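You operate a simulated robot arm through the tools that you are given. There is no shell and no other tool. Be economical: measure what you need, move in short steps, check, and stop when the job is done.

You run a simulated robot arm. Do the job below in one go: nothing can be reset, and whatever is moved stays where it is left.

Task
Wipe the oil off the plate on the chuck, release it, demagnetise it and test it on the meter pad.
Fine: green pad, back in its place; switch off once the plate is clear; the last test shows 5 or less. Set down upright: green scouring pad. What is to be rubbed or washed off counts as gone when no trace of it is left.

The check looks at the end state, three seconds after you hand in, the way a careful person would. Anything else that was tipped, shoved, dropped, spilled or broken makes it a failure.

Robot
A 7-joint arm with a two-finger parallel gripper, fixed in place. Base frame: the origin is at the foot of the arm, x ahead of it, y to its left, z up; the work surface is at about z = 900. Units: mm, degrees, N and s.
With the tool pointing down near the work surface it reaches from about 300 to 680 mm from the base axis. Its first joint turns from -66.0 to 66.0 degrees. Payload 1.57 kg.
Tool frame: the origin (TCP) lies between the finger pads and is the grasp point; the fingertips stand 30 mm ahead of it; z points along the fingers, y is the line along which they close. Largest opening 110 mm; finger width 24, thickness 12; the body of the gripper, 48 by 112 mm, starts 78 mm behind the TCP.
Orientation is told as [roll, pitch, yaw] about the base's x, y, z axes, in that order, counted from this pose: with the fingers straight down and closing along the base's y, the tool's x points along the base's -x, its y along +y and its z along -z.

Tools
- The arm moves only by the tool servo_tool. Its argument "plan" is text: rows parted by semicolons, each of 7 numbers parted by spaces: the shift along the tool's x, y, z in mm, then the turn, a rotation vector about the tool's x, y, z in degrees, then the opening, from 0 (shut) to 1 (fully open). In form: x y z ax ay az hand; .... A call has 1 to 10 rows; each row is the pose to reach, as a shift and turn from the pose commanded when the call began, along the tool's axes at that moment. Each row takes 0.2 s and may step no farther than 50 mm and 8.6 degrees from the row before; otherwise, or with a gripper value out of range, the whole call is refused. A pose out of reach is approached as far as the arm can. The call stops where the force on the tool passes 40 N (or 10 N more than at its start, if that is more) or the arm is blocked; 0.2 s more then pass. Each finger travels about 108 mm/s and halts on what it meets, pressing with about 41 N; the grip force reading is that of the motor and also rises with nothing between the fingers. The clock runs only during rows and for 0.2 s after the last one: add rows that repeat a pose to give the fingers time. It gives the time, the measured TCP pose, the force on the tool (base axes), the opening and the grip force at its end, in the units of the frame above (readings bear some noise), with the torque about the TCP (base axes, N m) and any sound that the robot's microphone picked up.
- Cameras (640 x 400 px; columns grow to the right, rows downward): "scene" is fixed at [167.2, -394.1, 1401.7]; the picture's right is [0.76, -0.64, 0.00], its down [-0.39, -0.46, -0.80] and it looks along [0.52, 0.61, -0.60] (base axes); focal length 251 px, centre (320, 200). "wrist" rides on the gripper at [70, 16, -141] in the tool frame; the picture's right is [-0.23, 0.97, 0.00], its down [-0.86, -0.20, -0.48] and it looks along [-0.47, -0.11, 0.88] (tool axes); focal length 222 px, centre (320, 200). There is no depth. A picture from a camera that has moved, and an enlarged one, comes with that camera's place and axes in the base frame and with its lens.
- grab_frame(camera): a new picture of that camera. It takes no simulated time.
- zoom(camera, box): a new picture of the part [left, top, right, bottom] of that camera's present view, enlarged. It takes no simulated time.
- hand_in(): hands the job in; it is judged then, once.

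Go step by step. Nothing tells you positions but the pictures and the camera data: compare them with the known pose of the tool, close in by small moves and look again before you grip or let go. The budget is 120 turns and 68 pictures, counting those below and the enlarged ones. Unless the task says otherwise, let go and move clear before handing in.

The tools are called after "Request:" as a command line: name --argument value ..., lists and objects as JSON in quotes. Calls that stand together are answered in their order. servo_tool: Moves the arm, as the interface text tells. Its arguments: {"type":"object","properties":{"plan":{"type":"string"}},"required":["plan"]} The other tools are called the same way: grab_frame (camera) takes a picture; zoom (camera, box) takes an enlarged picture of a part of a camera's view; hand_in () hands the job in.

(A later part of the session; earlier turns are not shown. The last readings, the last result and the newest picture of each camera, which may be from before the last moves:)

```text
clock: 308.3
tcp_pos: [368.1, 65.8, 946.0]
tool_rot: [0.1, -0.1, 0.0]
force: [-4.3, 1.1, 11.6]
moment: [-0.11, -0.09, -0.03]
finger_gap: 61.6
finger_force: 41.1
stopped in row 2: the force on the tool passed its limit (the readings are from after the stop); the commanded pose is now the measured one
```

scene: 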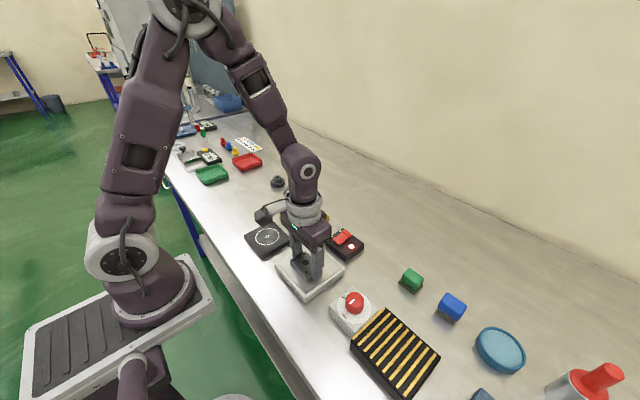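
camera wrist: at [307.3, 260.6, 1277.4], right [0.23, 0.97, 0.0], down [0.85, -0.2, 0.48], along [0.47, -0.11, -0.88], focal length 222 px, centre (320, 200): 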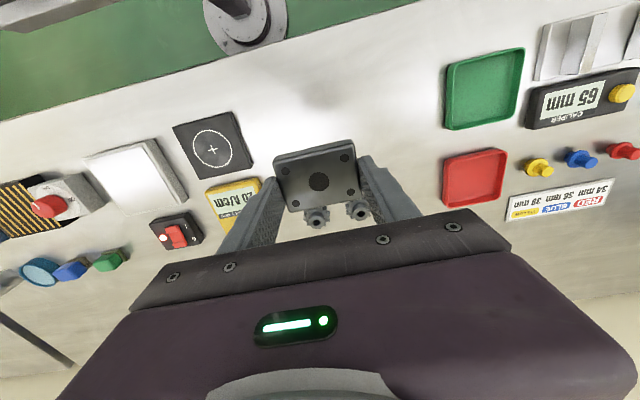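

Request:
servo_tool --plan "0 0 0 0 0 0 0.5; 0 0 0 0 0 0 0.56; 0 0 0 0 0 0 0.58; 0 0 0 0 0 0 0.6; 0 0 0 0 0 0 0.67; 0 0 0 0 0 0 0.75; 0 0 0 0 0 0 0.75; 0 0 -40 0 0 0 0.75; 0 0 -80 0 0 0 0.75; 0 0 -100 0 0 0 0.75"

Request:
servo_tool --plan "-40 -1 0 0 0 0 0.4; -80 -2 0 0 0 0 0; -120 -3 0 0 0 0 0; -154 -4 20 0 0 0 0; -154 -4 55 0 0 0 0; -154 -4 68 0 0 0 0; -154 -4 68 0 0 0 0; -154 -4 68 0 0 0 0"

Request:
servo_tool --plan "0 0 3 0 0 0 0; 0 0 6 0 0 0 0; 0 0 9 0 0 0 0; 0 0 12 0 0 0 0; 0 0 14 0 0 0 0; 0 0 16 0 0 0 0; 0 0 17.5 0 0 0 0"

Request:
zoom --camera "scene" --box '[240, 195, 360, 270]'

```text
clock: 310.5
tcp_pos: [370.3, 63.3, 1045.7]
tool_rot: [0.1, -0.1, 0.0]
force: [-0.2, 0.3, -0.2]
moment: [-0.03, 0.01, -0.01]
finger_gap: 82.9
finger_force: 0.1
```

```text
clock: 312.3
tcp_pos: [520.4, 60.0, 977.3]
tool_rot: [0.0, -0.1, 0.0]
force: [-0.3, -0.6, 1.0]
moment: [-0.04, -0.01, -0.01]
finger_gap: 0.0
finger_force: 21.7
```

```text
clock: 313.9
tcp_pos: [522.9, 62.4, 961.9]
tool_rot: [0.1, -0.2, 0.0]
force: [0.7, 0.0, 3.4]
moment: [0.01, -0.04, 0.01]
finger_gap: 0.0
finger_force: 21.5
heard: click
```

```text
5.33 times, centred on (300, 232) of scene
camera zoom: at [167.2, -394.1, 1401.7], right [0.76, -0.64, 0.0], down [-0.39, -0.46, -0.8], along [0.52, 0.61, -0.6], focal length 1340 px, centre (427, 27)
```

zoom: 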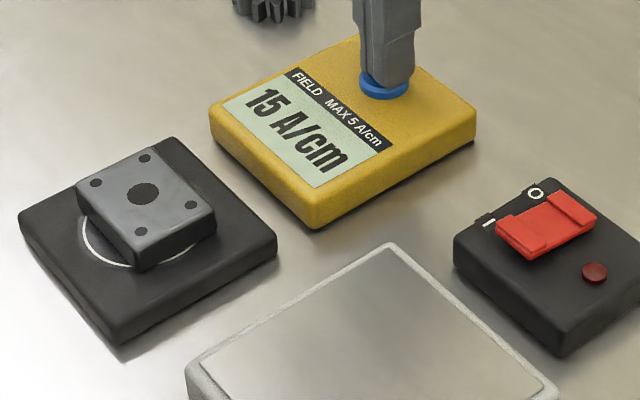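

Down to 15. All four readings fit a residual that falls with how slowly (especially in the first millimetres), how far and how long the plate is drawn away. I'll do one very slow draw-off: under 1 mm/s at first, speeding up only with distance. Switch on again.

Request:
servo_tool --plan "0 0 -40 0 0 0 0; 0 -20 -70 0 0 0 0; 9 -60 -70 0 0 0 0; 18 -100 -70 0 0 0 0; 30 -138 -60 0 0 0 0; 30 -138 -25 0 0 0 0; 30 -138 -13 0 0 0 0; 30 -138 -13 0 0 0 0"

Request:
servo_tool --plan "0 0 2 0 0 0 0; 0 0 4 0 0 0 0; 0 0 6 0 0 0 0; 0 0 8 0 0 0 0; 0 0 10 0 0 0 0; 0 0 12 0 0 0 0; 0 0 14 0 0 0 0; 0 0 16 0 0 0 0"

```text
clock: 315.7
tcp_pos: [491.7, -74.7, 971.6]
tool_rot: [0.1, 0.0, 0.0]
force: [-0.4, 0.4, -0.9]
moment: [-0.01, -0.03, -0.03]
finger_gap: 0.0
finger_force: 21.2
```

```text
clock: 317.3
tcp_pos: [493.0, -76.4, 962.6]
tool_rot: [0.0, -0.3, 0.0]
force: [-6.2, 2.6, 14.1]
moment: [0.05, 0.01, 0.08]
finger_gap: 0.2
finger_force: 21.4
heard: click
stopped in row 7: the force on the tool passed its limit (the readings are from after the stop); the commanded pose is now the measured one
```

Request:
servo_tool --plan "0 0 -40 0 0 0 0; 10 20 -75 0 0.3 0 0.2; 35 50 -75 0 0.3 0 0.4; 65 80 -75 0 0.3 0 0.6; 95 110 -75 0 0.3 0 0.75; 124.5 141.4 -70 0 0.3 0 0.75; 124.5 141.4 -50 0 0.3 0 0.75; 124.5 141.4 -50 0 0.3 0 0.75"

Request:
servo_tool --plan "0 0 30 0 0 0 0.75; 0 0 55 0 0 0 0.75; 0 0 63.5 0 0 0 0.75; 0 0 63.5 0 0 0 0.65; 0 0 63.5 0 0 0 0.5; 0 0 63.5 0 0 0 0.4; 0 0 63.5 0 0 0 0.4; 0 0 63.5 0 0 0 0.4"

Request:
servo_tool --plan "0 0 -10 0 0 0 0.4; 0 0 -40 0 0 0 0.4; 0 0 -60 0 0 0 0.4; -5 -40 -60 0 0 0 0.4; -10 -80 -60 0 0 0 0.4; -14 -120 -60 0 0 0 0.4; -15 -155 -60 0 0 0 0.4; -15 -155 -60 0 0 0 0.4"

Request:
servo_tool --plan "0 0 20 0 0 0 0.4; 0 0 36 0 0 0 0.4; 0 0 42 0 0 0 0.4; 0 0 45 0 0 0 0.4; 0 0 47 0 0 0 0.4; 0 0 49 0 0 0 0.4; 0 0 51 0 0 0 0.4; 0 0 53 0 0 0 0.4; 0 0 55 0 0 0 0.4"

```text
clock: 319.1
tcp_pos: [366.5, 63.5, 1012.4]
tool_rot: [0.0, -0.1, -0.1]
force: [-0.4, 0.2, 1.0]
moment: [0.01, -0.02, -0.01]
finger_gap: 82.5
finger_force: 0.0
```

```text
clock: 320.9
tcp_pos: [370.0, 65.2, 948.8]
tool_rot: [0.0, 0.1, 0.0]
force: [1.0, -0.5, 0.1]
moment: [-0.01, 0.0, 0.0]
finger_gap: 61.4
finger_force: 40.8
```

```text
clock: 322.7
tcp_pos: [382.7, -90.4, 1009.3]
tool_rot: [0.0, 0.1, 0.0]
force: [0.3, 0.3, -3.3]
moment: [0.0, 0.01, 0.01]
finger_gap: 61.8
finger_force: 41.6
```

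```text
clock: 324.3
tcp_pos: [383.6, -89.7, 957.7]
tool_rot: [0.0, -0.1, 0.0]
force: [-4.4, 2.2, 13.4]
moment: [-0.36, 0.08, -0.06]
finger_gap: 61.5
finger_force: 41.0
stopped in row 8: the force on the tool passed its limit (the readings are from after the stop); the commanded pose is now the measured one
```

In contact. I'll let the plate settle flat, re-grip, dwell, and begin the very slow lift.

Request:
servo_tool --plan "0 0 0 0 0 0 0.5; 0 0 0 0 0 0 0.56; 0 0 0 0 0 0 0.6; 0 0 0 0 0 0 0.62; 0 0 0 0 0 0 0.62; 0 0 -1 0 0 0 0.6; 0 0 -1 0 0 0 0.5; 0 0 -1 0 0 0 0.4; 0 0 -1 0 0 0 0.4; 0 0 -1 0 0 0 0.4"

Request:
servo_tool --plan "0 0 0 0 0 0 0.4; 0 0 0 0 0 0 0.4; 0 0 0 0 0 0 0.4; 0 0 0 0 0 0 0.4; 0 0 0 0 0 0 0.4; 0 0 0 0 0 0 0.4; 0 0 0 0 0 0 0.4; 0 0 0 0 0 0 0.4; 0 0 0 0 0 0 0.4; 0 0 0 0 0 0 0.4"

Request:
servo_tool --plan "0 0 -0.1 0 0 0 0.4; 0 0 -0.2 0 0 0 0.4; 0 0 -0.3 0 0 0 0.4; 0 0 -0.4 0 0 0 0.4; 0 0 -0.5 0 0 0 0.4; 0 0 -0.6 0 0 0 0.4; 0 0 -0.7 0 0 0 0.4; 0 0 -0.8 0 0 0 0.4; 0 0 -0.9 0 0 0 0.4; 0 0 -1 0 0 0 0.4"

Request:
servo_tool --plan "0 0 -0.1 0 0 0 0.4; 0 0 -0.2 0 0 0 0.4; 0 0 -0.3 0 0 0 0.4; 0 0 -0.4 0 0 0 0.4; 0 0 -0.5 0 0 0 0.4; 0 0 -0.6 0 0 0 0.4; 0 0 -0.7 0 0 0 0.4; 0 0 -0.8 0 0 0 0.4; 0 0 -0.9 0 0 0 0.4; 0 0 -1 0 0 0 0.4"

Request:
servo_tool --plan "0 0 -0.1 0 0 0 0.4; 0 0 -0.2 0 0 0 0.4; 0 0 -0.3 0 0 0 0.4; 0 0 -0.4 0 0 0 0.4; 0 0 -0.5 0 0 0 0.4; 0 0 -0.6 0 0 0 0.4; 0 0 -0.7 0 0 0 0.4; 0 0 -0.8 0 0 0 0.4; 0 0 -0.9 0 0 0 0.4; 0 0 -1 0 0 0 0.4"

Request:
servo_tool --plan "0 0 -0.1 0 0 0 0.4; 0 0 -0.2 0 0 0 0.4; 0 0 -0.3 0 0 0 0.4; 0 0 -0.4 0 0 0 0.4; 0 0 -0.5 0 0 0 0.4; 0 0 -0.6 0 0 0 0.4; 0 0 -0.7 0 0 0 0.4; 0 0 -0.8 0 0 0 0.4; 0 0 -0.9 0 0 0 0.4; 0 0 -1 0 0 0 0.4"

Request:
servo_tool --plan "0 0 -0.1 0 0 0 0.4; 0 0 -0.2 0 0 0 0.4; 0 0 -0.3 0 0 0 0.4; 0 0 -0.4 0 0 0 0.4; 0 0 -0.5 0 0 0 0.4; 0 0 -0.6 0 0 0 0.4; 0 0 -0.7 0 0 0 0.4; 0 0 -0.8 0 0 0 0.4; 0 0 -0.9 0 0 0 0.4; 0 0 -1 0 0 0 0.4"

Request:
servo_tool --plan "0 0 -0.1 0 0 0 0.4; 0 0 -0.2 0 0 0 0.4; 0 0 -0.3 0 0 0 0.4; 0 0 -0.4 0 0 0 0.4; 0 0 -0.5 0 0 0 0.4; 0 0 -0.6 0 0 0 0.4; 0 0 -0.7 0 0 0 0.4; 0 0 -0.8 0 0 0 0.4; 0 0 -0.9 0 0 0 0.4; 0 0 -1 0 0 0 0.4"

Request:
servo_tool --plan "0 0 -0.1 0 0 0 0.4; 0 0 -0.2 0 0 0 0.4; 0 0 -0.3 0 0 0 0.4; 0 0 -0.4 0 0 0 0.4; 0 0 -0.5 0 0 0 0.4; 0 0 -0.6 0 0 0 0.4; 0 0 -0.7 0 0 0 0.4; 0 0 -0.8 0 0 0 0.4; 0 0 -0.9 0 0 0 0.4; 0 0 -1 0 0 0 0.4"

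Request:
servo_tool --plan "0 0 -0.1 0 0 0 0.4; 0 0 -0.2 0 0 0 0.4; 0 0 -0.3 0 0 0 0.4; 0 0 -0.4 0 0 0 0.4; 0 0 -0.5 0 0 0 0.4; 0 0 -0.6 0 0 0 0.4; 0 0 -0.7 0 0 0 0.4; 0 0 -0.8 0 0 0 0.4; 0 0 -0.9 0 0 0 0.4; 0 0 -1 0 0 0 0.4"

Request:
servo_tool --plan "0 0 -0.15 0 0 0 0.4; 0 0 -0.3 0 0 0 0.4; 0 0 -0.45 0 0 0 0.4; 0 0 -0.6 0 0 0 0.4; 0 0 -0.75 0 0 0 0.4; 0 0 -0.9 0 0 0 0.4; 0 0 -1.05 0 0 0 0.4; 0 0 -1.2 0 0 0 0.4; 0 0 -1.35 0 0 0 0.4; 0 0 -1.5 0 0 0 0.4"

Request:
servo_tool --plan "0 0 -0.15 0 0 0 0.4; 0 0 -0.3 0 0 0 0.4; 0 0 -0.45 0 0 0 0.4; 0 0 -0.6 0 0 0 0.4; 0 0 -0.75 0 0 0 0.4; 0 0 -0.9 0 0 0 0.4; 0 0 -1.05 0 0 0 0.4; 0 0 -1.2 0 0 0 0.4; 0 0 -1.35 0 0 0 0.4; 0 0 -1.5 0 0 0 0.4"

Request:
servo_tool --plan "0 0 -0.15 0 0 0 0.4; 0 0 -0.3 0 0 0 0.4; 0 0 -0.45 0 0 0 0.4; 0 0 -0.6 0 0 0 0.4; 0 0 -0.75 0 0 0 0.4; 0 0 -0.9 0 0 0 0.4; 0 0 -1.05 0 0 0 0.4; 0 0 -1.2 0 0 0 0.4; 0 0 -1.35 0 0 0 0.4; 0 0 -1.5 0 0 0 0.4"

Request:
servo_tool --plan "0 0 -0.15 0 0 0 0.4; 0 0 -0.3 0 0 0 0.4; 0 0 -0.45 0 0 0 0.4; 0 0 -0.6 0 0 0 0.4; 0 0 -0.75 0 0 0 0.4; 0 0 -0.9 0 0 0 0.4; 0 0 -1.05 0 0 0 0.4; 0 0 -1.2 0 0 0 0.4; 0 0 -1.35 0 0 0 0.4; 0 0 -1.5 0 0 0 0.4"

Request:
servo_tool --plan "0 0 -0.2 0 0 0 0.4; 0 0 -0.4 0 0 0 0.4; 0 0 -0.6 0 0 0 0.4; 0 0 -0.8 0 0 0 0.4; 0 0 -1 0 0 0 0.4; 0 0 -1.2 0 0 0 0.4; 0 0 -1.4 0 0 0 0.4; 0 0 -1.6 0 0 0 0.4; 0 0 -1.8 0 0 0 0.4; 0 0 -2 0 0 0 0.4"

Request:
servo_tool --plan "0 0 -0.2 0 0 0 0.4; 0 0 -0.4 0 0 0 0.4; 0 0 -0.6 0 0 0 0.4; 0 0 -0.8 0 0 0 0.4; 0 0 -1 0 0 0 0.4; 0 0 -1.2 0 0 0 0.4; 0 0 -1.4 0 0 0 0.4; 0 0 -1.6 0 0 0 0.4; 0 0 -1.8 0 0 0 0.4; 0 0 -2 0 0 0 0.4"

Request:
servo_tool --plan "0 0 -0.2 0 0 0 0.4; 0 0 -0.4 0 0 0 0.4; 0 0 -0.6 0 0 0 0.4; 0 0 -0.8 0 0 0 0.4; 0 0 -1 0 0 0 0.4; 0 0 -1.2 0 0 0 0.4; 0 0 -1.4 0 0 0 0.4; 0 0 -1.6 0 0 0 0.4; 0 0 -1.8 0 0 0 0.4; 0 0 -2 0 0 0 0.4"

Request:
servo_tool --plan "0 0 -0.2 0 0 0 0.4; 0 0 -0.4 0 0 0 0.4; 0 0 -0.6 0 0 0 0.4; 0 0 -0.8 0 0 0 0.4; 0 0 -1 0 0 0 0.4; 0 0 -1.2 0 0 0 0.4; 0 0 -1.4 0 0 0 0.4; 0 0 -1.6 0 0 0 0.4; 0 0 -1.8 0 0 0 0.4; 0 0 -2 0 0 0 0.4"

```text
clock: 326.5
tcp_pos: [384.7, -88.9, 958.6]
tool_rot: [-0.1, 0.0, 0.1]
force: [0.3, -0.7, 0.2]
moment: [-0.03, -0.01, 0.0]
finger_gap: 61.3
finger_force: 41.3
```

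```text
clock: 328.7
tcp_pos: [383.5, -88.4, 958.9]
tool_rot: [0.0, -0.1, 0.1]
force: [-0.2, 0.3, -0.6]
moment: [0.02, -0.03, -0.01]
finger_gap: 61.9
finger_force: 40.9
```

```text
clock: 330.9
tcp_pos: [383.6, -88.7, 959.8]
tool_rot: [0.1, -0.2, 0.1]
force: [-0.1, 0.5, 0.4]
moment: [-0.02, 0.04, 0.04]
finger_gap: 61.4
finger_force: 41.1
```

```text
clock: 333.1
tcp_pos: [384.5, -88.9, 961.3]
tool_rot: [-0.1, -0.1, 0.2]
force: [0.2, -0.3, -3.8]
moment: [0.02, -0.01, 0.02]
finger_gap: 61.3
finger_force: 41.3
```

```text
clock: 335.3
tcp_pos: [384.6, -88.1, 962.6]
tool_rot: [0.0, -0.2, 0.1]
force: [0.0, -0.8, -3.1]
moment: [-0.03, 0.01, 0.01]
finger_gap: 61.4
finger_force: 41.1
```

```text
clock: 337.5
tcp_pos: [383.3, -89.7, 962.2]
tool_rot: [-0.1, -0.2, 0.1]
force: [-0.9, -0.2, -3.7]
moment: [-0.01, 0.01, 0.0]
finger_gap: 61.5
finger_force: 40.6
```

```text
clock: 339.7
tcp_pos: [384.5, -90.6, 963.6]
tool_rot: [0.1, -0.1, 0.1]
force: [-0.2, 0.4, -3.9]
moment: [0.0, -0.04, -0.01]
finger_gap: 61.4
finger_force: 40.9
```

```text
clock: 341.9
tcp_pos: [384.2, -90.3, 964.1]
tool_rot: [0.0, 0.0, 0.2]
force: [0.5, 0.6, -3.7]
moment: [-0.03, 0.0, 0.01]
finger_gap: 61.4
finger_force: 41.2
```

```text
clock: 344.1
tcp_pos: [384.6, -89.7, 964.8]
tool_rot: [-0.1, -0.1, 0.1]
force: [-0.1, -0.6, -3.8]
moment: [0.04, 0.03, 0.07]
finger_gap: 61.5
finger_force: 41.0
```

```text
clock: 346.3
tcp_pos: [383.9, -89.9, 967.2]
tool_rot: [0.0, -0.1, 0.1]
force: [-0.5, 0.4, -3.6]
moment: [-0.01, -0.03, 0.02]
finger_gap: 61.2
finger_force: 40.7
```

```text
clock: 348.5
tcp_pos: [385.6, -88.0, 967.3]
tool_rot: [-0.1, -0.2, 0.1]
force: [0.4, 0.6, -3.6]
moment: [0.0, 0.01, -0.03]
finger_gap: 61.4
finger_force: 40.8
```

```text
clock: 350.7
tcp_pos: [383.4, -89.4, 969.7]
tool_rot: [0.0, -0.1, 0.1]
force: [-0.3, -0.4, -4.4]
moment: [-0.01, 0.0, -0.01]
finger_gap: 61.4
finger_force: 41.3
```

```text
clock: 352.9
tcp_pos: [384.7, -88.6, 970.8]
tool_rot: [0.1, -0.1, 0.1]
force: [-0.1, -0.4, -3.9]
moment: [-0.01, 0.0, 0.01]
finger_gap: 61.5
finger_force: 40.4
```

```text
clock: 355.1
tcp_pos: [384.2, -91.3, 973.0]
tool_rot: [0.0, -0.1, 0.1]
force: [0.1, 1.0, -4.1]
moment: [-0.04, -0.01, 0.01]
finger_gap: 61.2
finger_force: 41.2
```

```text
clock: 357.3
tcp_pos: [384.7, -89.4, 973.5]
tool_rot: [-0.1, -0.1, 0.1]
force: [0.3, -0.1, -3.5]
moment: [-0.02, 0.01, -0.03]
finger_gap: 61.5
finger_force: 40.6
```

```text
clock: 359.5
tcp_pos: [384.6, -88.1, 976.1]
tool_rot: [0.0, -0.2, 0.2]
force: [0.2, -0.1, -2.9]
moment: [0.0, -0.04, 0.03]
finger_gap: 61.4
finger_force: 40.6
```

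```text
clock: 361.7
tcp_pos: [385.3, -87.8, 979.7]
tool_rot: [0.1, -0.1, 0.1]
force: [0.6, 0.4, -3.4]
moment: [-0.02, 0.0, 0.03]
finger_gap: 61.6
finger_force: 41.0
```

```text
clock: 363.9
tcp_pos: [384.2, -89.1, 981.4]
tool_rot: [0.0, -0.1, 0.1]
force: [-0.6, 1.0, -4.0]
moment: [-0.03, 0.0, 0.0]
finger_gap: 61.6
finger_force: 40.6
```

About 22 mm up. Continue, accelerating gently.

Request:
servo_tool --plan "0 0 -0.3 0 0 0 0.4; 0 0 -0.6 0 0 0 0.4; 0 0 -0.9 0 0 0 0.4; 0 0 -1.2 0 0 0 0.4; 0 0 -1.5 0 0 0 0.4; 0 0 -1.8 0 0 0 0.4; 0 0 -2.1 0 0 0 0.4; 0 0 -2.4 0 0 0 0.4; 0 0 -2.7 0 0 0 0.4; 0 0 -3 0 0 0 0.4"

Request:
servo_tool --plan "0 0 -0.3 0 0 0 0.4; 0 0 -0.6 0 0 0 0.4; 0 0 -0.9 0 0 0 0.4; 0 0 -1.2 0 0 0 0.4; 0 0 -1.5 0 0 0 0.4; 0 0 -1.8 0 0 0 0.4; 0 0 -2.1 0 0 0 0.4; 0 0 -2.4 0 0 0 0.4; 0 0 -2.7 0 0 0 0.4; 0 0 -3 0 0 0 0.4"

Request:
servo_tool --plan "0 0 -0.3 0 0 0 0.4; 0 0 -0.6 0 0 0 0.4; 0 0 -0.9 0 0 0 0.4; 0 0 -1.2 0 0 0 0.4; 0 0 -1.5 0 0 0 0.4; 0 0 -1.8 0 0 0 0.4; 0 0 -2.1 0 0 0 0.4; 0 0 -2.4 0 0 0 0.4; 0 0 -2.7 0 0 0 0.4; 0 0 -3 0 0 0 0.4"

Request:
servo_tool --plan "0 0 -0.3 0 0 0 0.4; 0 0 -0.6 0 0 0 0.4; 0 0 -0.9 0 0 0 0.4; 0 0 -1.2 0 0 0 0.4; 0 0 -1.5 0 0 0 0.4; 0 0 -1.8 0 0 0 0.4; 0 0 -2.1 0 0 0 0.4; 0 0 -2.4 0 0 0 0.4; 0 0 -2.7 0 0 0 0.4; 0 0 -3 0 0 0 0.4"

Request:
servo_tool --plan "0 0 -0.4 0 0 0 0.4; 0 0 -0.8 0 0 0 0.4; 0 0 -1.2 0 0 0 0.4; 0 0 -1.6 0 0 0 0.4; 0 0 -2 0 0 0 0.4; 0 0 -2.4 0 0 0 0.4; 0 0 -2.8 0 0 0 0.4; 0 0 -3.2 0 0 0 0.4; 0 0 -3.6 0 0 0 0.4; 0 0 -4 0 0 0 0.4"

Request:
servo_tool --plan "0 0 -0.4 0 0 0 0.4; 0 0 -0.8 0 0 0 0.4; 0 0 -1.2 0 0 0 0.4; 0 0 -1.6 0 0 0 0.4; 0 0 -2 0 0 0 0.4; 0 0 -2.4 0 0 0 0.4; 0 0 -2.8 0 0 0 0.4; 0 0 -3.2 0 0 0 0.4; 0 0 -3.6 0 0 0 0.4; 0 0 -4 0 0 0 0.4"

Request:
servo_tool --plan "0 0 -0.4 0 0 0 0.4; 0 0 -0.8 0 0 0 0.4; 0 0 -1.2 0 0 0 0.4; 0 0 -1.6 0 0 0 0.4; 0 0 -2 0 0 0 0.4; 0 0 -2.4 0 0 0 0.4; 0 0 -2.8 0 0 0 0.4; 0 0 -3.2 0 0 0 0.4; 0 0 -3.6 0 0 0 0.4; 0 0 -4 0 0 0 0.4"

Request:
servo_tool --plan "0 0 -0.5 0 0 0 0.4; 0 0 -1 0 0 0 0.4; 0 0 -1.5 0 0 0 0.4; 0 0 -2 0 0 0 0.4; 0 0 -2.5 0 0 0 0.4; 0 0 -3 0 0 0 0.4; 0 0 -3.5 0 0 0 0.4; 0 0 -4 0 0 0 0.4; 0 0 -4.5 0 0 0 0.4; 0 0 -5 0 0 0 0.4"

Request:
servo_tool --plan "0 0 -0.5 0 0 0 0.4; 0 0 -1 0 0 0 0.4; 0 0 -1.5 0 0 0 0.4; 0 0 -2 0 0 0 0.4; 0 0 -2.5 0 0 0 0.4; 0 0 -3 0 0 0 0.4; 0 0 -3.5 0 0 0 0.4; 0 0 -4 0 0 0 0.4; 0 0 -4.5 0 0 0 0.4; 0 0 -5 0 0 0 0.4"

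Request:
servo_tool --plan "0 0 -0.5 0 0 0 0.4; 0 0 -1 0 0 0 0.4; 0 0 -1.5 0 0 0 0.4; 0 0 -2 0 0 0 0.4; 0 0 -2.5 0 0 0 0.4; 0 0 -3 0 0 0 0.4; 0 0 -3.5 0 0 0 0.4; 0 0 -4 0 0 0 0.4; 0 0 -4.5 0 0 0 0.4; 0 0 -5 0 0 0 0.4"

Request:
servo_tool --plan "0 0 -0.6 0 0 0 0.4; 0 0 -1.2 0 0 0 0.4; 0 0 -1.8 0 0 0 0.4; 0 0 -2.4 0 0 0 0.4; 0 0 -3 0 0 0 0.4; 0 0 -3.6 0 0 0 0.4; 0 0 -4.2 0 0 0 0.4; 0 0 -4.8 0 0 0 0.4; 0 0 -5.4 0 0 0 0.4; 0 0 -6 0 0 0 0.4"

Request:
servo_tool --plan "0 0 -0.6 0 0 0 0.4; 0 0 -1.2 0 0 0 0.4; 0 0 -1.8 0 0 0 0.4; 0 0 -2.4 0 0 0 0.4; 0 0 -3 0 0 0 0.4; 0 0 -3.6 0 0 0 0.4; 0 0 -4.2 0 0 0 0.4; 0 0 -4.8 0 0 0 0.4; 0 0 -5.4 0 0 0 0.4; 0 0 -6 0 0 0 0.4"

Request:
servo_tool --plan "0 0 -0.6 0 0 0 0.4; 0 0 -1.2 0 0 0 0.4; 0 0 -1.8 0 0 0 0.4; 0 0 -2.4 0 0 0 0.4; 0 0 -3 0 0 0 0.4; 0 0 -3.6 0 0 0 0.4; 0 0 -4.2 0 0 0 0.4; 0 0 -4.8 0 0 0 0.4; 0 0 -5.4 0 0 0 0.4; 0 0 -6 0 0 0 0.4"

Request:
servo_tool --plan "0 0 -0.7 0 0 0 0.4; 0 0 -1.4 0 0 0 0.4; 0 0 -2.1 0 0 0 0.4; 0 0 -2.8 0 0 0 0.4; 0 0 -3.5 0 0 0 0.4; 0 0 -4.2 0 0 0 0.4; 0 0 -4.9 0 0 0 0.4; 0 0 -5.6 0 0 0 0.4; 0 0 -6.3 0 0 0 0.4; 0 0 -7 0 0 0 0.4"

Request:
servo_tool --plan "0 0 -0.7 0 0 0 0.4; 0 0 -1.4 0 0 0 0.4; 0 0 -2.1 0 0 0 0.4; 0 0 -2.8 0 0 0 0.4; 0 0 -3.5 0 0 0 0.4; 0 0 -4.2 0 0 0 0.4; 0 0 -4.9 0 0 0 0.4; 0 0 -5.6 0 0 0 0.4; 0 0 -6.3 0 0 0 0.4; 0 0 -7 0 0 0 0.4"

Request:
servo_tool --plan "0 0 -0.8 0 0 0 0.4; 0 0 -1.6 0 0 0 0.4; 0 0 -2.4 0 0 0 0.4; 0 0 -3.2 0 0 0 0.4; 0 0 -4 0 0 0 0.4; 0 0 -4.8 0 0 0 0.4; 0 0 -5.6 0 0 0 0.4; 0 0 -6.4 0 0 0 0.4; 0 0 -7.2 0 0 0 0.4; 0 0 -8 0 0 0 0.4"

Request:
servo_tool --plan "0 0 -0.8 0 0 0 0.4; 0 0 -1.6 0 0 0 0.4; 0 0 -2.4 0 0 0 0.4; 0 0 -3.2 0 0 0 0.4; 0 0 -4 0 0 0 0.4; 0 0 -4.8 0 0 0 0.4; 0 0 -5.6 0 0 0 0.4; 0 0 -6.4 0 0 0 0.4; 0 0 -7.2 0 0 0 0.4; 0 0 -8 0 0 0 0.4"

Request:
servo_tool --plan "0 0 -0.8 0 0 0 0.4; 0 0 -1.6 0 0 0 0.4; 0 0 -2.4 0 0 0 0.4; 0 0 -3.2 0 0 0 0.4; 0 0 -4 0 0 0 0.4; 0 0 -4.8 0 0 0 0.4; 0 0 -5.6 0 0 0 0.4; 0 0 -6.4 0 0 0 0.4; 0 0 -7.2 0 0 0 0.4; 0 0 -8 0 0 0 0.4"

Request:
servo_tool --plan "0 0 -1 0 0 0 0.4; 0 0 -2 0 0 0 0.4; 0 0 -3 0 0 0 0.4; 0 0 -4 0 0 0 0.4; 0 0 -5 0 0 0 0.4; 0 0 -6 0 0 0 0.4; 0 0 -7 0 0 0 0.4; 0 0 -8 0 0 0 0.4; 0 0 -9 0 0 0 0.4; 0 0 -10 0 0 0 0.4"

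Request:
servo_tool --plan "0 0 -1 0 0 0 0.4; 0 0 -2 0 0 0 0.4; 0 0 -3 0 0 0 0.4; 0 0 -4 0 0 0 0.4; 0 0 -5 0 0 0 0.4; 0 0 -6 0 0 0 0.4; 0 0 -7 0 0 0 0.4; 0 0 -8 0 0 0 0.4; 0 0 -9 0 0 0 0.4; 0 0 -10 0 0 0 0.4"

Request:
servo_tool --plan "0 0 -1 0 0 0 0.4; 0 0 -2 0 0 0 0.4; 0 0 -3 0 0 0 0.4; 0 0 -4 0 0 0 0.4; 0 0 -5 0 0 0 0.4; 0 0 -6 0 0 0 0.4; 0 0 -7 0 0 0 0.4; 0 0 -8 0 0 0 0.4; 0 0 -9 0 0 0 0.4; 0 0 -10 0 0 0 0.4"

Request:
servo_tool --plan "0 0 -1 0 0 0 0.4; 0 0 -2 0 0 0 0.4; 0 0 -3 0 0 0 0.4; 0 0 -4 0 0 0 0.4; 0 0 -5 0 0 0 0.4; 0 0 -6 0 0 0 0.4; 0 0 -7 0 0 0 0.4; 0 0 -8 0 0 0 0.4; 0 0 -9 0 0 0 0.4; 0 0 -10 0 0 0 0.4"

Request:
servo_tool --plan "0 0 -1 0 0 0 0.4; 0 0 -2 0 0 0 0.4; 0 0 -3 0 0 0 0.4; 0 0 -4 0 0 0 0.4; 0 0 -5 0 0 0 0.4; 0 0 -6 0 0 0 0.4; 0 0 -7 0 0 0 0.4; 0 0 -8 0 0 0 0.4; 0 0 -9 0 0 0 0.4; 0 0 -10 0 0 0 0.4"

```text
clock: 366.1
tcp_pos: [384.5, -89.0, 983.2]
tool_rot: [0.0, 0.0, 0.0]
force: [0.2, 0.3, -4.1]
moment: [0.01, -0.02, 0.04]
finger_gap: 61.6
finger_force: 40.8
```

```text
clock: 368.3
tcp_pos: [384.0, -88.7, 988.1]
tool_rot: [0.0, -0.1, 0.1]
force: [0.0, 0.1, -3.7]
moment: [0.02, 0.04, 0.04]
finger_gap: 61.6
finger_force: 41.2
```

```text
clock: 370.5
tcp_pos: [383.3, -89.8, 990.7]
tool_rot: [0.0, -0.1, 0.1]
force: [0.1, 0.5, -2.8]
moment: [-0.02, 0.02, 0.03]
finger_gap: 61.5
finger_force: 40.7
```

```text
clock: 372.7
tcp_pos: [383.6, -88.9, 993.1]
tool_rot: [0.0, -0.2, 0.1]
force: [0.3, -0.5, -4.3]
moment: [0.0, 0.01, 0.01]
finger_gap: 61.5
finger_force: 41.1
```

```text
clock: 374.9
tcp_pos: [384.4, -90.9, 994.9]
tool_rot: [0.0, 0.0, 0.1]
force: [0.5, 0.1, -3.8]
moment: [0.0, 0.01, 0.01]
finger_gap: 61.6
finger_force: 40.6
```

```text
clock: 377.1
tcp_pos: [382.5, -88.9, 1002.0]
tool_rot: [0.0, -0.1, 0.1]
force: [0.5, 0.1, -3.9]
moment: [-0.02, -0.02, 0.01]
finger_gap: 61.7
finger_force: 40.8
```

```text
clock: 379.3
tcp_pos: [385.3, -90.0, 1005.4]
tool_rot: [0.0, -0.2, 0.0]
force: [-0.1, -0.2, -3.9]
moment: [0.0, 0.0, 0.02]
finger_gap: 61.6
finger_force: 41.1
```

```text
clock: 381.5
tcp_pos: [385.6, -89.8, 1009.6]
tool_rot: [0.1, -0.1, 0.1]
force: [-0.9, 0.2, -2.8]
moment: [-0.02, 0.01, -0.02]
finger_gap: 61.7
finger_force: 41.3
```

```text
clock: 383.7
tcp_pos: [384.0, -89.7, 1015.4]
tool_rot: [0.0, -0.1, 0.1]
force: [-0.1, -0.2, -3.1]
moment: [0.02, 0.01, -0.03]
finger_gap: 61.3
finger_force: 41.7
```

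```text
clock: 385.9
tcp_pos: [384.9, -89.2, 1020.1]
tool_rot: [-0.1, -0.1, 0.1]
force: [-0.3, -0.6, -4.7]
moment: [0.02, -0.01, 0.05]
finger_gap: 61.6
finger_force: 40.9
```

```text
clock: 388.1
tcp_pos: [385.3, -88.3, 1025.7]
tool_rot: [0.0, -0.2, 0.1]
force: [0.0, 0.9, -4.1]
moment: [-0.01, 0.02, 0.03]
finger_gap: 61.1
finger_force: 41.0
```

```text
clock: 390.3
tcp_pos: [383.5, -88.4, 1032.6]
tool_rot: [0.0, -0.1, 0.1]
force: [-0.3, 0.0, -4.7]
moment: [0.02, -0.02, 0.0]
finger_gap: 61.3
finger_force: 41.1
```

```text
clock: 392.5
tcp_pos: [383.9, -89.4, 1038.7]
tool_rot: [0.0, -0.1, 0.1]
force: [0.1, 0.5, -2.9]
moment: [0.01, 0.0, 0.02]
finger_gap: 61.7
finger_force: 41.5
```

```text
clock: 394.7
tcp_pos: [384.6, -89.1, 1043.8]
tool_rot: [0.0, -0.1, 0.1]
force: [-0.1, 0.5, -3.8]
moment: [-0.02, 0.0, 0.0]
finger_gap: 61.8
finger_force: 40.9
```

```text
clock: 396.9
tcp_pos: [384.2, -88.7, 1051.2]
tool_rot: [0.0, -0.1, 0.0]
force: [-0.1, 0.4, -3.5]
moment: [0.0, -0.02, 0.0]
finger_gap: 61.7
finger_force: 41.3
```

```text
clock: 399.1
tcp_pos: [384.9, -88.1, 1060.3]
tool_rot: [0.1, -0.2, 0.1]
force: [0.1, 0.3, -3.7]
moment: [0.01, 0.01, -0.01]
finger_gap: 61.2
finger_force: 41.1
```

```text
clock: 401.3
tcp_pos: [383.1, -90.2, 1067.9]
tool_rot: [0.0, -0.2, 0.0]
force: [-0.5, 0.2, -3.3]
moment: [0.04, 0.0, -0.01]
finger_gap: 61.5
finger_force: 41.0
```

```text
clock: 403.5
tcp_pos: [384.1, -89.3, 1075.0]
tool_rot: [0.0, -0.1, 0.1]
force: [0.2, 0.0, -3.8]
moment: [0.02, 0.02, -0.01]
finger_gap: 61.4
finger_force: 41.2
```

```text
clock: 405.7
tcp_pos: [384.3, -89.4, 1086.0]
tool_rot: [0.0, 0.0, 0.1]
force: [-0.6, 0.2, -4.1]
moment: [-0.01, 0.01, -0.01]
finger_gap: 61.6
finger_force: 40.9
```

```text
clock: 407.9
tcp_pos: [383.6, -89.4, 1095.6]
tool_rot: [0.0, 0.0, 0.1]
force: [-0.9, -0.3, -3.9]
moment: [-0.01, 0.0, 0.0]
finger_gap: 61.5
finger_force: 41.1
```

```text
clock: 410.1
tcp_pos: [384.5, -89.2, 1105.5]
tool_rot: [0.1, -0.2, 0.0]
force: [0.2, 0.6, -3.7]
moment: [-0.03, 0.0, 0.02]
finger_gap: 61.4
finger_force: 40.9
```

```text
clock: 412.3
tcp_pos: [384.5, -89.1, 1114.9]
tool_rot: [0.1, 0.0, 0.1]
force: [-0.1, -0.7, -3.1]
moment: [-0.02, 0.01, 0.04]
finger_gap: 61.3
finger_force: 41.1
```

```text
clock: 414.5
tcp_pos: [384.1, -88.5, 1126.1]
tool_rot: [0.0, -0.1, 0.0]
force: [-0.2, 0.4, -3.9]
moment: [0.0, -0.02, 0.01]
finger_gap: 61.6
finger_force: 40.8
```

About 168 mm up. Keep going slowly up and then toward +y.

Request:
servo_tool --plan "0 0.5 -1.2 0 0 0 0.4; 0 1 -2.4 0 0 0 0.4; 0 1.5 -3.6 0 0 0 0.4; 0 2 -4.8 0 0 0 0.4; 0 2.5 -6 0 0 0 0.4; 0 3 -7.2 0 0 0 0.4; 0 3.5 -8.4 0 0 0 0.4; 0 4 -9.6 0 0 0 0.4; 0 4.5 -10.8 0 0 0 0.4; 0 5 -12 0 0 0 0.4"

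Request:
servo_tool --plan "0 0.5 -1.2 0 0 0 0.4; 0 1 -2.4 0 0 0 0.4; 0 1.5 -3.6 0 0 0 0.4; 0 2 -4.8 0 0 0 0.4; 0 2.5 -6 0 0 0 0.4; 0 3 -7.2 0 0 0 0.4; 0 3.5 -8.4 0 0 0 0.4; 0 4 -9.6 0 0 0 0.4; 0 4.5 -10.8 0 0 0 0.4; 0 5 -12 0 0 0 0.4"

Request:
servo_tool --plan "0 1 -1.2 0 0 0 0.4; 0 2 -2.4 0 0 0 0.4; 0 3 -3.6 0 0 0 0.4; 0 4 -4.8 0 0 0 0.4; 0 5 -6 0 0 0 0.4; 0 6 -7.2 0 0 0 0.4; 0 7 -8.4 0 0 0 0.4; 0 8 -9.6 0 0 0 0.4; 0 9 -10.8 0 0 0 0.4; 0 10 -12 0 0 0 0.4"

Request:
servo_tool --plan "0 1 -1.2 0 0 0 0.4; 0 2 -2.4 0 0 0 0.4; 0 3 -3.6 0 0 0 0.4; 0 4 -4.8 0 0 0 0.4; 0 5 -6 0 0 0 0.4; 0 6 -7.2 0 0 0 0.4; 0 7 -8.4 0 0 0 0.4; 0 8 -9.6 0 0 0 0.4; 0 9 -10.8 0 0 0 0.4; 0 10 -12 0 0 0 0.4"

Request:
servo_tool --plan "0 1.5 -1.2 0 0 0 0.4; 0 3 -2.4 0 0 0 0.4; 0 4.5 -3.6 0 0 0 0.4; 0 6 -4.8 0 0 0 0.4; 0 7.5 -6 0 0 0 0.4; 0 9 -7.2 0 0 0 0.4; 0 10.5 -8.4 0 0 0 0.4; 0 12 -9.6 0 0 0 0.4; 0 13.5 -10.8 0 0 0 0.4; 0 15 -12 0 0 0 0.4"

Request:
servo_tool --plan "0 1.5 -1.2 0 0 0 0.4; 0 3 -2.4 0 0 0 0.4; 0 4.5 -3.6 0 0 0 0.4; 0 6 -4.8 0 0 0 0.4; 0 7.5 -6 0 0 0 0.4; 0 9 -7.2 0 0 0 0.4; 0 10.5 -8.4 0 0 0 0.4; 0 12 -9.6 0 0 0 0.4; 0 13.5 -10.8 0 0 0 0.4; 0 15 -12 0 0 0 0.4"

Request:
servo_tool --plan "0 2 -0.8 0 0 0 0.4; 0 4 -1.6 0 0 0 0.4; 0 6 -2.4 0 0 0 0.4; 0 8 -3.2 0 0 0 0.4; 0 10 -4 0 0 0 0.4; 0 12 -4.8 0 0 0 0.4; 0 14 -5.6 0 0 0 0.4; 0 16 -6.4 0 0 0 0.4; 0 18 -7.2 0 0 0 0.4; 0 20 -8 0 0 0 0.4"

Request:
servo_tool --plan "0 2 -0.8 0 0 0 0.4; 0 4 -1.6 0 0 0 0.4; 0 6 -2.4 0 0 0 0.4; 0 8 -3.2 0 0 0 0.4; 0 10 -4 0 0 0 0.4; 0 12 -4.8 0 0 0 0.4; 0 14 -5.6 0 0 0 0.4; 0 16 -6.4 0 0 0 0.4; 0 18 -7.2 0 0 0 0.4; 0 20 -8 0 0 0 0.4"

Request:
servo_tool --plan "0 2.5 0 0 0 0 0.4; 0 5 0 0 0 0 0.4; 0 7.5 0 0 0 0 0.4; 0 10 0 0 0 0 0.4; 0 12.5 0 0 0 0 0.4; 0 15 0 0 0 0 0.4; 0 17.5 0 0 0 0 0.4; 0 20 0 0 0 0 0.4; 0 22.5 0 0 0 0 0.4; 0 25 0 0 0 0 0.4"

Request:
servo_tool --plan "0 2.5 0 0 0 0 0.4; 0 5 0 0 0 0 0.4; 0 7.5 0 0 0 0 0.4; 0 10 0 0 0 0 0.4; 0 12.5 0 0 0 0 0.4; 0 15 0 0 0 0 0.4; 0 17.5 0 0 0 0 0.4; 0 20 0 0 0 0 0.4; 0 22.5 0 0 0 0 0.4; 0 25 0 0 0 0 0.4"

Request:
servo_tool --plan "0 3 0 0 0 0 0.4; 0 6 0 0 0 0 0.4; 0 9 0 0 0 0 0.4; 0 12 0 0 0 0 0.4; 0 15 0 0 0 0 0.4; 0 18 0 0 0 0 0.4; 0 21 0 0 0 0 0.4; 0 24 0 0 0 0 0.4; 0 27 0 0 0 0 0.4; 0 30 0 0 0 0 0.4"

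Request:
servo_tool --plan "0 3 0 0 0 0 0.4; 0 6 0 0 0 0 0.4; 0 9 0 0 0 0 0.4; 0 12 0 0 0 0 0.4; 0 15 0 0 0 0 0.4; 0 18 0 0 0 0 0.4; 0 21 0 0 0 0 0.4; 0 24 0 0 0 0 0.4; 0 27 0 0 0 0 0.4; 0 30 0 0 0 0 0.4"

Request:
servo_tool --plan "0 4 0 0 0 0 0.4; 0 8 0 0 0 0 0.4; 0 12 0 0 0 0 0.4; 0 16 0 0 0 0 0.4; 0 20 0 0 0 0 0.4; 0 24 0 0 0 0 0.4; 0 28 0 0 0 0 0.4; 0 32 0 0 0 0 0.4; 0 36 0 0 0 0 0.4; 0 40 0 0 0 0 0.4"

Request:
servo_tool --plan "0.5 5 0 0 0 0 0.4; 1 10 0 0 0 0 0.4; 1.5 15 0 0 0 0 0.4; 2 20 0 0 0 0 0.4; 2.5 25 0 0 0 0 0.4; 3 30 0 0 0 0 0.4; 3.5 35 0 0 0 0 0.4; 4 40 0 0 0 0 0.4; 4.5 45 0 0 0 0 0.4; 5 50 0 0 0 0 0.4"

Request:
servo_tool --plan "0.5 5 0 0 0 0 0.4; 1 10 0 0 0 0 0.4; 1.5 15 0 0 0 0 0.4; 2 20 0 0 0 0 0.4; 2.5 25 0 0 0 0 0.4; 3 30 0 0 0 0 0.4; 3.5 35 0 0 0 0 0.4; 4 40 0 0 0 0 0.4; 4.5 45 0 0 0 0 0.4; 5 50 0 0 0 0 0.4"

Request:
servo_tool --plan "0 5 0 0 0 0 0.4; 0 10 0 0 0 0 0.4; 0 15 0 0 0 0 0.4; 0 20 0 0 0 0 0.4; 0 25 0 0 0 0 0.4; 0 30 0 0 0 0 0.4; 0 35 0 0 0 0 0.4; 0 40 0 0 0 0 0.4; 0 40 0 0 0 0 0.4"

```text
clock: 416.7
tcp_pos: [384.3, -84.9, 1136.9]
tool_rot: [0.1, -0.2, 0.1]
force: [0.1, 0.3, -2.9]
moment: [0.0, 0.0, 0.0]
finger_gap: 61.6
finger_force: 41.3
```

```text
clock: 418.9
tcp_pos: [384.2, -79.8, 1147.9]
tool_rot: [0.0, -0.1, 0.1]
force: [-0.3, 1.3, -3.8]
moment: [0.02, 0.0, 0.03]
finger_gap: 61.6
finger_force: 41.2
```

```text
clock: 421.1
tcp_pos: [383.8, -70.4, 1162.1]
tool_rot: [0.0, -0.1, 0.0]
force: [-0.2, -0.4, -3.7]
moment: [0.0, 0.02, 0.01]
finger_gap: 61.6
finger_force: 40.8
```

```text
clock: 423.3
tcp_pos: [383.6, -58.5, 1173.8]
tool_rot: [-0.1, -0.1, 0.1]
force: [0.0, 0.4, -3.1]
moment: [0.02, 0.02, -0.03]
finger_gap: 61.6
finger_force: 40.7
```

```text
clock: 425.5
tcp_pos: [382.6, -44.5, 1185.9]
tool_rot: [0.0, -0.2, 0.1]
force: [-0.1, -1.3, -3.5]
moment: [0.01, -0.01, 0.0]
finger_gap: 61.4
finger_force: 41.0
```

```text
clock: 427.7
tcp_pos: [383.7, -28.7, 1197.7]
tool_rot: [0.0, -0.2, 0.0]
force: [0.2, 0.1, -2.9]
moment: [0.01, -0.01, 0.01]
finger_gap: 61.6
finger_force: 40.6
```

```text
clock: 429.9
tcp_pos: [383.1, -9.6, 1205.5]
tool_rot: [0.0, 0.0, 0.1]
force: [0.0, -0.5, -3.5]
moment: [-0.01, 0.01, 0.05]
finger_gap: 61.5
finger_force: 41.3
```

```text
clock: 432.1
tcp_pos: [383.2, 10.4, 1214.3]
tool_rot: [0.1, -0.1, 0.0]
force: [-0.2, 0.0, -3.5]
moment: [-0.05, 0.0, -0.01]
finger_gap: 61.5
finger_force: 41.0
```

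```text
clock: 434.3
tcp_pos: [383.4, 35.5, 1213.7]
tool_rot: [0.0, -0.1, 0.1]
force: [-0.5, 0.7, -3.5]
moment: [0.0, -0.01, -0.01]
finger_gap: 61.5
finger_force: 40.9
```

```text
clock: 436.5
tcp_pos: [384.1, 59.9, 1213.3]
tool_rot: [0.0, -0.1, 0.1]
force: [0.4, 0.0, -3.5]
moment: [-0.01, 0.03, 0.0]
finger_gap: 61.0
finger_force: 40.9
```

```text
clock: 438.7
tcp_pos: [381.5, 89.7, 1214.1]
tool_rot: [0.0, -0.2, 0.1]
force: [0.2, 0.4, -3.8]
moment: [0.01, 0.01, 0.0]
finger_gap: 61.5
finger_force: 40.4
```

```text
clock: 440.9
tcp_pos: [382.3, 120.4, 1213.2]
tool_rot: [0.1, -0.2, 0.2]
force: [-0.8, -0.1, -3.6]
moment: [-0.01, 0.02, 0.01]
finger_gap: 61.5
finger_force: 41.0
```

```text
clock: 443.1
tcp_pos: [383.4, 160.3, 1213.3]
tool_rot: [-0.1, -0.1, 0.0]
force: [-0.1, 0.2, -4.3]
moment: [0.02, 0.01, -0.02]
finger_gap: 61.5
finger_force: 41.5
```

```text
clock: 445.3
tcp_pos: [376.9, 211.6, 1213.3]
tool_rot: [0.0, -0.2, 0.1]
force: [-0.6, 0.1, -3.2]
moment: [-0.01, -0.01, -0.03]
finger_gap: 61.4
finger_force: 40.7
```

```text
clock: 447.5
tcp_pos: [374.8, 261.0, 1214.1]
tool_rot: [0.0, -0.1, 0.0]
force: [0.1, 0.2, -3.2]
moment: [-0.02, 0.01, -0.02]
finger_gap: 61.6
finger_force: 41.0
```

```text
clock: 449.5
tcp_pos: [372.6, 300.7, 1215.8]
tool_rot: [0.0, 0.0, 0.1]
force: [0.9, 0.1, -3.4]
moment: [0.02, 0.0, -0.02]
finger_gap: 61.5
finger_force: 41.1
```

Far away now. Set the plate on the table at (372, 301) as before.

Request:
servo_tool --plan "0 0 45 0 0.1 0 0.4; 0 0 90 0 0.1 0 0.4; 0 0 135 0 0.1 0 0.4; 0 0 180 0 0.1 0 0.4; 0 0 225 0 0.1 0 0.4; 0 0 255 0 0.1 0 0.4; 0 0 268 0 0.1 0 0.4; 0 0 268 0 0.1 0 0.4"

Request:
servo_tool --plan "0 0 3 0 0 0 0.4; 0 0 6 0 0 0 0.4; 0 0 8 0 0 0 0.4; 0 0 9 0 0 0 0.4; 0 0 10 0 0 0 0.4; 0 0 11 0 0 0 0.4; 0 0 12 0 0 0 0.4; 0 0 13 0 0 0 0.4; 0 0 13.7 0 0 0 0.4; 0 0 14.4 0 0 0 0.4"

```text
clock: 451.3
tcp_pos: [375.9, 301.4, 945.5]
tool_rot: [0.0, 0.0, 0.1]
force: [-0.3, -0.9, -2.8]
moment: [0.02, 0.0, -0.02]
finger_gap: 61.5
finger_force: 40.5
```

```text
clock: 453.5
tcp_pos: [373.4, 299.0, 931.6]
tool_rot: [-0.1, 0.0, 0.2]
force: [-0.1, -0.1, -3.7]
moment: [0.0, 0.01, -0.03]
finger_gap: 61.4
finger_force: 41.1
```

Request:
servo_tool --plan "0 0 0.7 0 0 0 0.4; 0 0 1.4 0 0 0 0.4; 0 0 2.1 0 0 0 0.4; 0 0 2.1 0 0 0 0.4"

```text
clock: 454.5
tcp_pos: [373.6, 299.8, 930.9]
tool_rot: [0.0, -0.2, 0.1]
force: [2.8, -7.8, 34.9]
moment: [-0.35, -0.14, -0.07]
finger_gap: 61.7
finger_force: 40.9
```

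Down. Release, rise, go to the switch's O end and press.

Request:
servo_tool --plan "0 0 -1.5 0 0 0 0.4; 0 0 -1.5 0 0 0 0.5; 0 0 -1.5 0 0 0 0.56; 0 0 -1.5 0 0 0 0.58; 0 0 -1.5 0 0 0 0.6; 0 0 -1.5 0 0 0 0.67; 0 0 -1.5 0 0 0 0.75; 0 0 -40 0 0 0 0.75; 0 0 -80 0 0 0 0.75; 0 0 -120 0 0 0 0.75"

Request:
servo_tool --plan "-18 -42 -20 0 0 0 0.6; -36 -84 -20 0 0 0 0.3; -54 -126 -20 0 0 0 0; -72 -168 -20 0 0 0 0; -90 -210 -20 0 0 0 0; -108 -252 -20 0 0 0 0; -126 -294 -20 0 0 0 0; -144 -336 -20 0 0 0 0; -154.5 -376 -10 0 0 0 0; -154.5 -376 -10 0 0 0 0"

Request:
servo_tool --plan "0 0 45 0 0 0 0; 0 0 75 0 0 0 0; 0 0 84 0 0 0 0; 0 0 87 0 0 0 0; 0 0 90 0 0 0 0; 0 0 92 0 0 0 0; 0 0 94 0 0 0 0; 0 0 96 0 0 0 0; 0 0 98 0 0 0 0; 0 0 99.5 0 0 0 0"

```text
clock: 456.7
tcp_pos: [376.2, 300.5, 1051.8]
tool_rot: [0.0, 0.0, 0.1]
force: [0.5, 0.1, -0.4]
moment: [-0.02, -0.05, -0.02]
finger_gap: 82.6
finger_force: 0.1
```

```text
clock: 458.9
tcp_pos: [528.4, -76.0, 1059.7]
tool_rot: [-0.1, 0.0, 0.2]
force: [-0.2, -0.2, 0.2]
moment: [0.03, 0.01, 0.0]
finger_gap: 0.2
finger_force: 21.0
```

```text
clock: 461.2
tcp_pos: [529.1, -74.5, 961.5]
tool_rot: [-0.1, -0.1, 0.1]
force: [-1.7, 0.6, 6.9]
moment: [-0.03, 0.14, -0.02]
finger_gap: 0.1
finger_force: 21.0
heard: click
stopped in row 10: the force on the tool passed its limit (the readings are from after the stop); the commanded pose is now the measured one
```

Off. Back to the plate.

Request:
servo_tool --plan "0 0 -45 0 0 0 0; 0 0 -90 0 0 0 0; 0 0 -90 0 0 0 0"

Request:
servo_tool --plan "18 42 0 0 0 0 0.2; 36 84 0 0 0 0 0.4; 54 126 0 0 0 0 0.6; 72 168 0 0 0 0 0.75; 90 210 0 0 0 0 0.75; 108 252 0 0 0 0 0.75; 126 294 0 0 0 0 0.75; 144 336 0 0 0 0 0.75; 154.5 375.5 0 0 0 0 0.75; 154.5 375.5 0 0 0 0 0.75"

Request:
servo_tool --plan "0 0 0 0 0 0 0.75"

```text
clock: 462.0
tcp_pos: [530.9, -77.4, 1052.1]
tool_rot: [0.0, -0.2, 0.1]
force: [0.6, -1.2, -0.4]
moment: [-0.01, 0.01, -0.04]
finger_gap: 0.0
finger_force: 21.4
```

```text
clock: 464.2
tcp_pos: [372.5, 301.0, 1053.3]
tool_rot: [0.0, -0.2, 0.1]
force: [-0.3, 0.2, -0.1]
moment: [0.03, -0.01, 0.03]
finger_gap: 82.5
finger_force: 0.1
```

```text
clock: 464.6
tcp_pos: [373.1, 299.2, 1051.3]
tool_rot: [0.0, 0.0, 0.1]
force: [-0.8, -0.1, 0.3]
moment: [0.02, -0.02, 0.0]
finger_gap: 82.5
finger_force: 0.1
```

Request:
servo_tool --plan "-1 0 45 0 0 0 0.75; -1 0 85 0 0 0 0.75; -1 0 108 0 0 0 0.75; -1 0 117 0 0 0 0.75; -1 0 117 0 0 0 0.65; -1 0 117 0 0 0 0.5; -1 0 117 0 0 0 0.4; -1 0 117 0 0 0 0.4; -1 0 117 0 0 0 0.4"

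Request:
servo_tool --plan "0 0 -20 0 0 0 0.4; 0 0 -60 0 0 0 0.4; 0 0 -80 0 0 0 0.4; 1 -45 -80 0 0 0 0.4; 3 -90 -80 0 0 0 0.4; 5 -135 -80 0 0 0 0.4; 7 -180 -80 0 0 0 0.4; 8 -215 -80 0 0 0 0.4; 8 -235 -60 0 0 0 0.4; 8 -235 -50 0 0 0 0.4"

Request:
servo_tool --plan "0 0 0 0 0 0 0.4; 0 0 0 0 0 0 0.4"

```text
clock: 466.6
tcp_pos: [375.3, 300.3, 935.5]
tool_rot: [0.0, -0.1, 0.1]
force: [0.6, 0.6, 0.5]
moment: [0.08, -0.09, -0.02]
finger_gap: 61.3
finger_force: 41.6
```

```text
clock: 468.8
tcp_pos: [367.8, 61.4, 981.0]
tool_rot: [0.0, 0.0, 0.1]
force: [0.0, 0.5, -4.0]
moment: [-0.01, 0.0, 0.01]
finger_gap: 61.6
finger_force: 40.9
```

```text
clock: 469.4
tcp_pos: [368.0, 63.1, 981.2]
tool_rot: [-0.1, 0.0, 0.1]
force: [0.0, 0.1, -4.1]
moment: [-0.01, -0.02, -0.01]
finger_gap: 61.5
finger_force: 40.9
```

Shift slightly and lower onto the pad.

Request:
servo_tool --plan "4 2 12 0 0 0 0.4; 4 2 24 0 0 0 0.4; 4 2 28 0 0 0 0.4; 4 2 30 0 0 0 0.4; 4 2 32 0 0 0 0.4; 4 2 33 0 0 0 0.4; 4 2 34 0 0 0 0.4; 4 2 35 0 0 0 0.4; 4 2 36 0 0 0 0.4; 4 2 37 0 0 0 0.4"

Request:
servo_tool --plan "0 0 0.8 0 0 0 0.4; 0 0 1.6 0 0 0 0.4; 0 0 2.4 0 0 0 0.4; 0 0 3.2 0 0 0 0.4; 0 0 4 0 0 0 0.4"

```text
clock: 471.6
tcp_pos: [364.5, 65.3, 947.8]
tool_rot: [0.0, -0.3, 0.1]
force: [5.3, -5.9, 35.8]
moment: [-0.21, -0.13, 0.16]
finger_gap: 61.9
finger_force: 40.5
```

```text
clock: 472.2
tcp_pos: [363.4, 65.8, 946.4]
tool_rot: [-0.1, -0.2, 0.0]
force: [-3.4, -0.7, 6.6]
moment: [0.18, 0.04, 0.0]
finger_gap: 61.5
finger_force: 41.0
stopped in row 3: the force on the tool passed its limit (the readings are from after the stop); the commanded pose is now the measured one
```

Release and press the meter button.

Request:
servo_tool --plan "0 0 0 0 0 0 0.5; 0 0 0 0 0 0 0.56; 0 0 0 0 0 0 0.58; 0 0 0 0 0 0 0.6; 0 0 0 0 0 0 0.67; 0 0 0 0 0 0 0.75; 0 0 0 0 0 0 0.75; 0 0 -40 0 0 0 0.75; 0 0 -80 0 0 0 0.75; 0 0 -100 0 0 0 0.75"

Request:
servo_tool --plan "-40 -1 0 0 0 0 0.4; -80 -2 0 0 0 0 0; -120 -3 0 0 0 0 0; -157 -4 20 0 0 0 0; -157 -4 55 0 0 0 0; -157 -4 68 0 0 0 0; -157 -4 68 0 0 0 0; -157 -4 68 0 0 0 0"

Request:
servo_tool --plan "0 0 3 0 0 0 0; 0 0 6 0 0 0 0; 0 0 9 0 0 0 0; 0 0 12 0 0 0 0; 0 0 14 0 0 0 0; 0 0 16 0 0 0 0; 0 0 17.5 0 0 0 0"

Request:
grab_frame --camera "scene"

```text
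clock: 474.4
tcp_pos: [363.3, 66.2, 1048.1]
tool_rot: [0.0, -0.2, -0.1]
force: [0.0, 0.3, 1.5]
moment: [-0.01, -0.04, 0.03]
finger_gap: 82.4
finger_force: 0.1
```

```text
clock: 476.2
tcp_pos: [522.5, 64.3, 979.4]
tool_rot: [-0.1, -0.3, 0.0]
force: [1.6, 0.3, 0.7]
moment: [-0.01, -0.01, 0.01]
finger_gap: 0.0
finger_force: 21.7
```

```text
clock: 477.8
tcp_pos: [520.7, 61.8, 961.2]
tool_rot: [-0.1, -0.3, -0.1]
force: [1.7, -0.5, 3.5]
moment: [0.01, -0.04, 0.0]
finger_gap: 0.0
finger_force: 22.1
heard: click
```

```text
1 pictures are left
```

scene: 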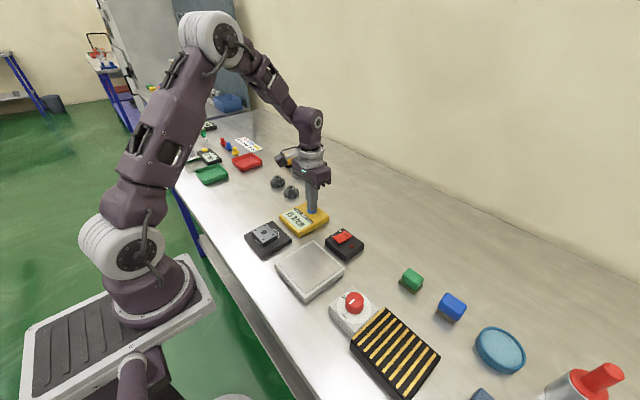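

That frame is too coarse to read the display, so I'll use the last picture on the meter.

Request:
zoom --camera "scene" --box '[240, 195, 370, 270]'

```text
4.92 times, centred on (305, 232) of scene
camera zoom: at [167.2, -394.1, 1401.7], right [0.76, -0.64, 0.0], down [-0.39, -0.46, -0.8], along [0.52, 0.61, -0.6], focal length 1237 px, centre (394, 40)
```

zoom: 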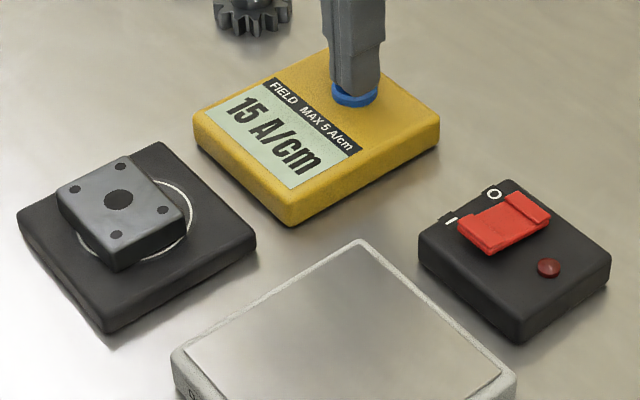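

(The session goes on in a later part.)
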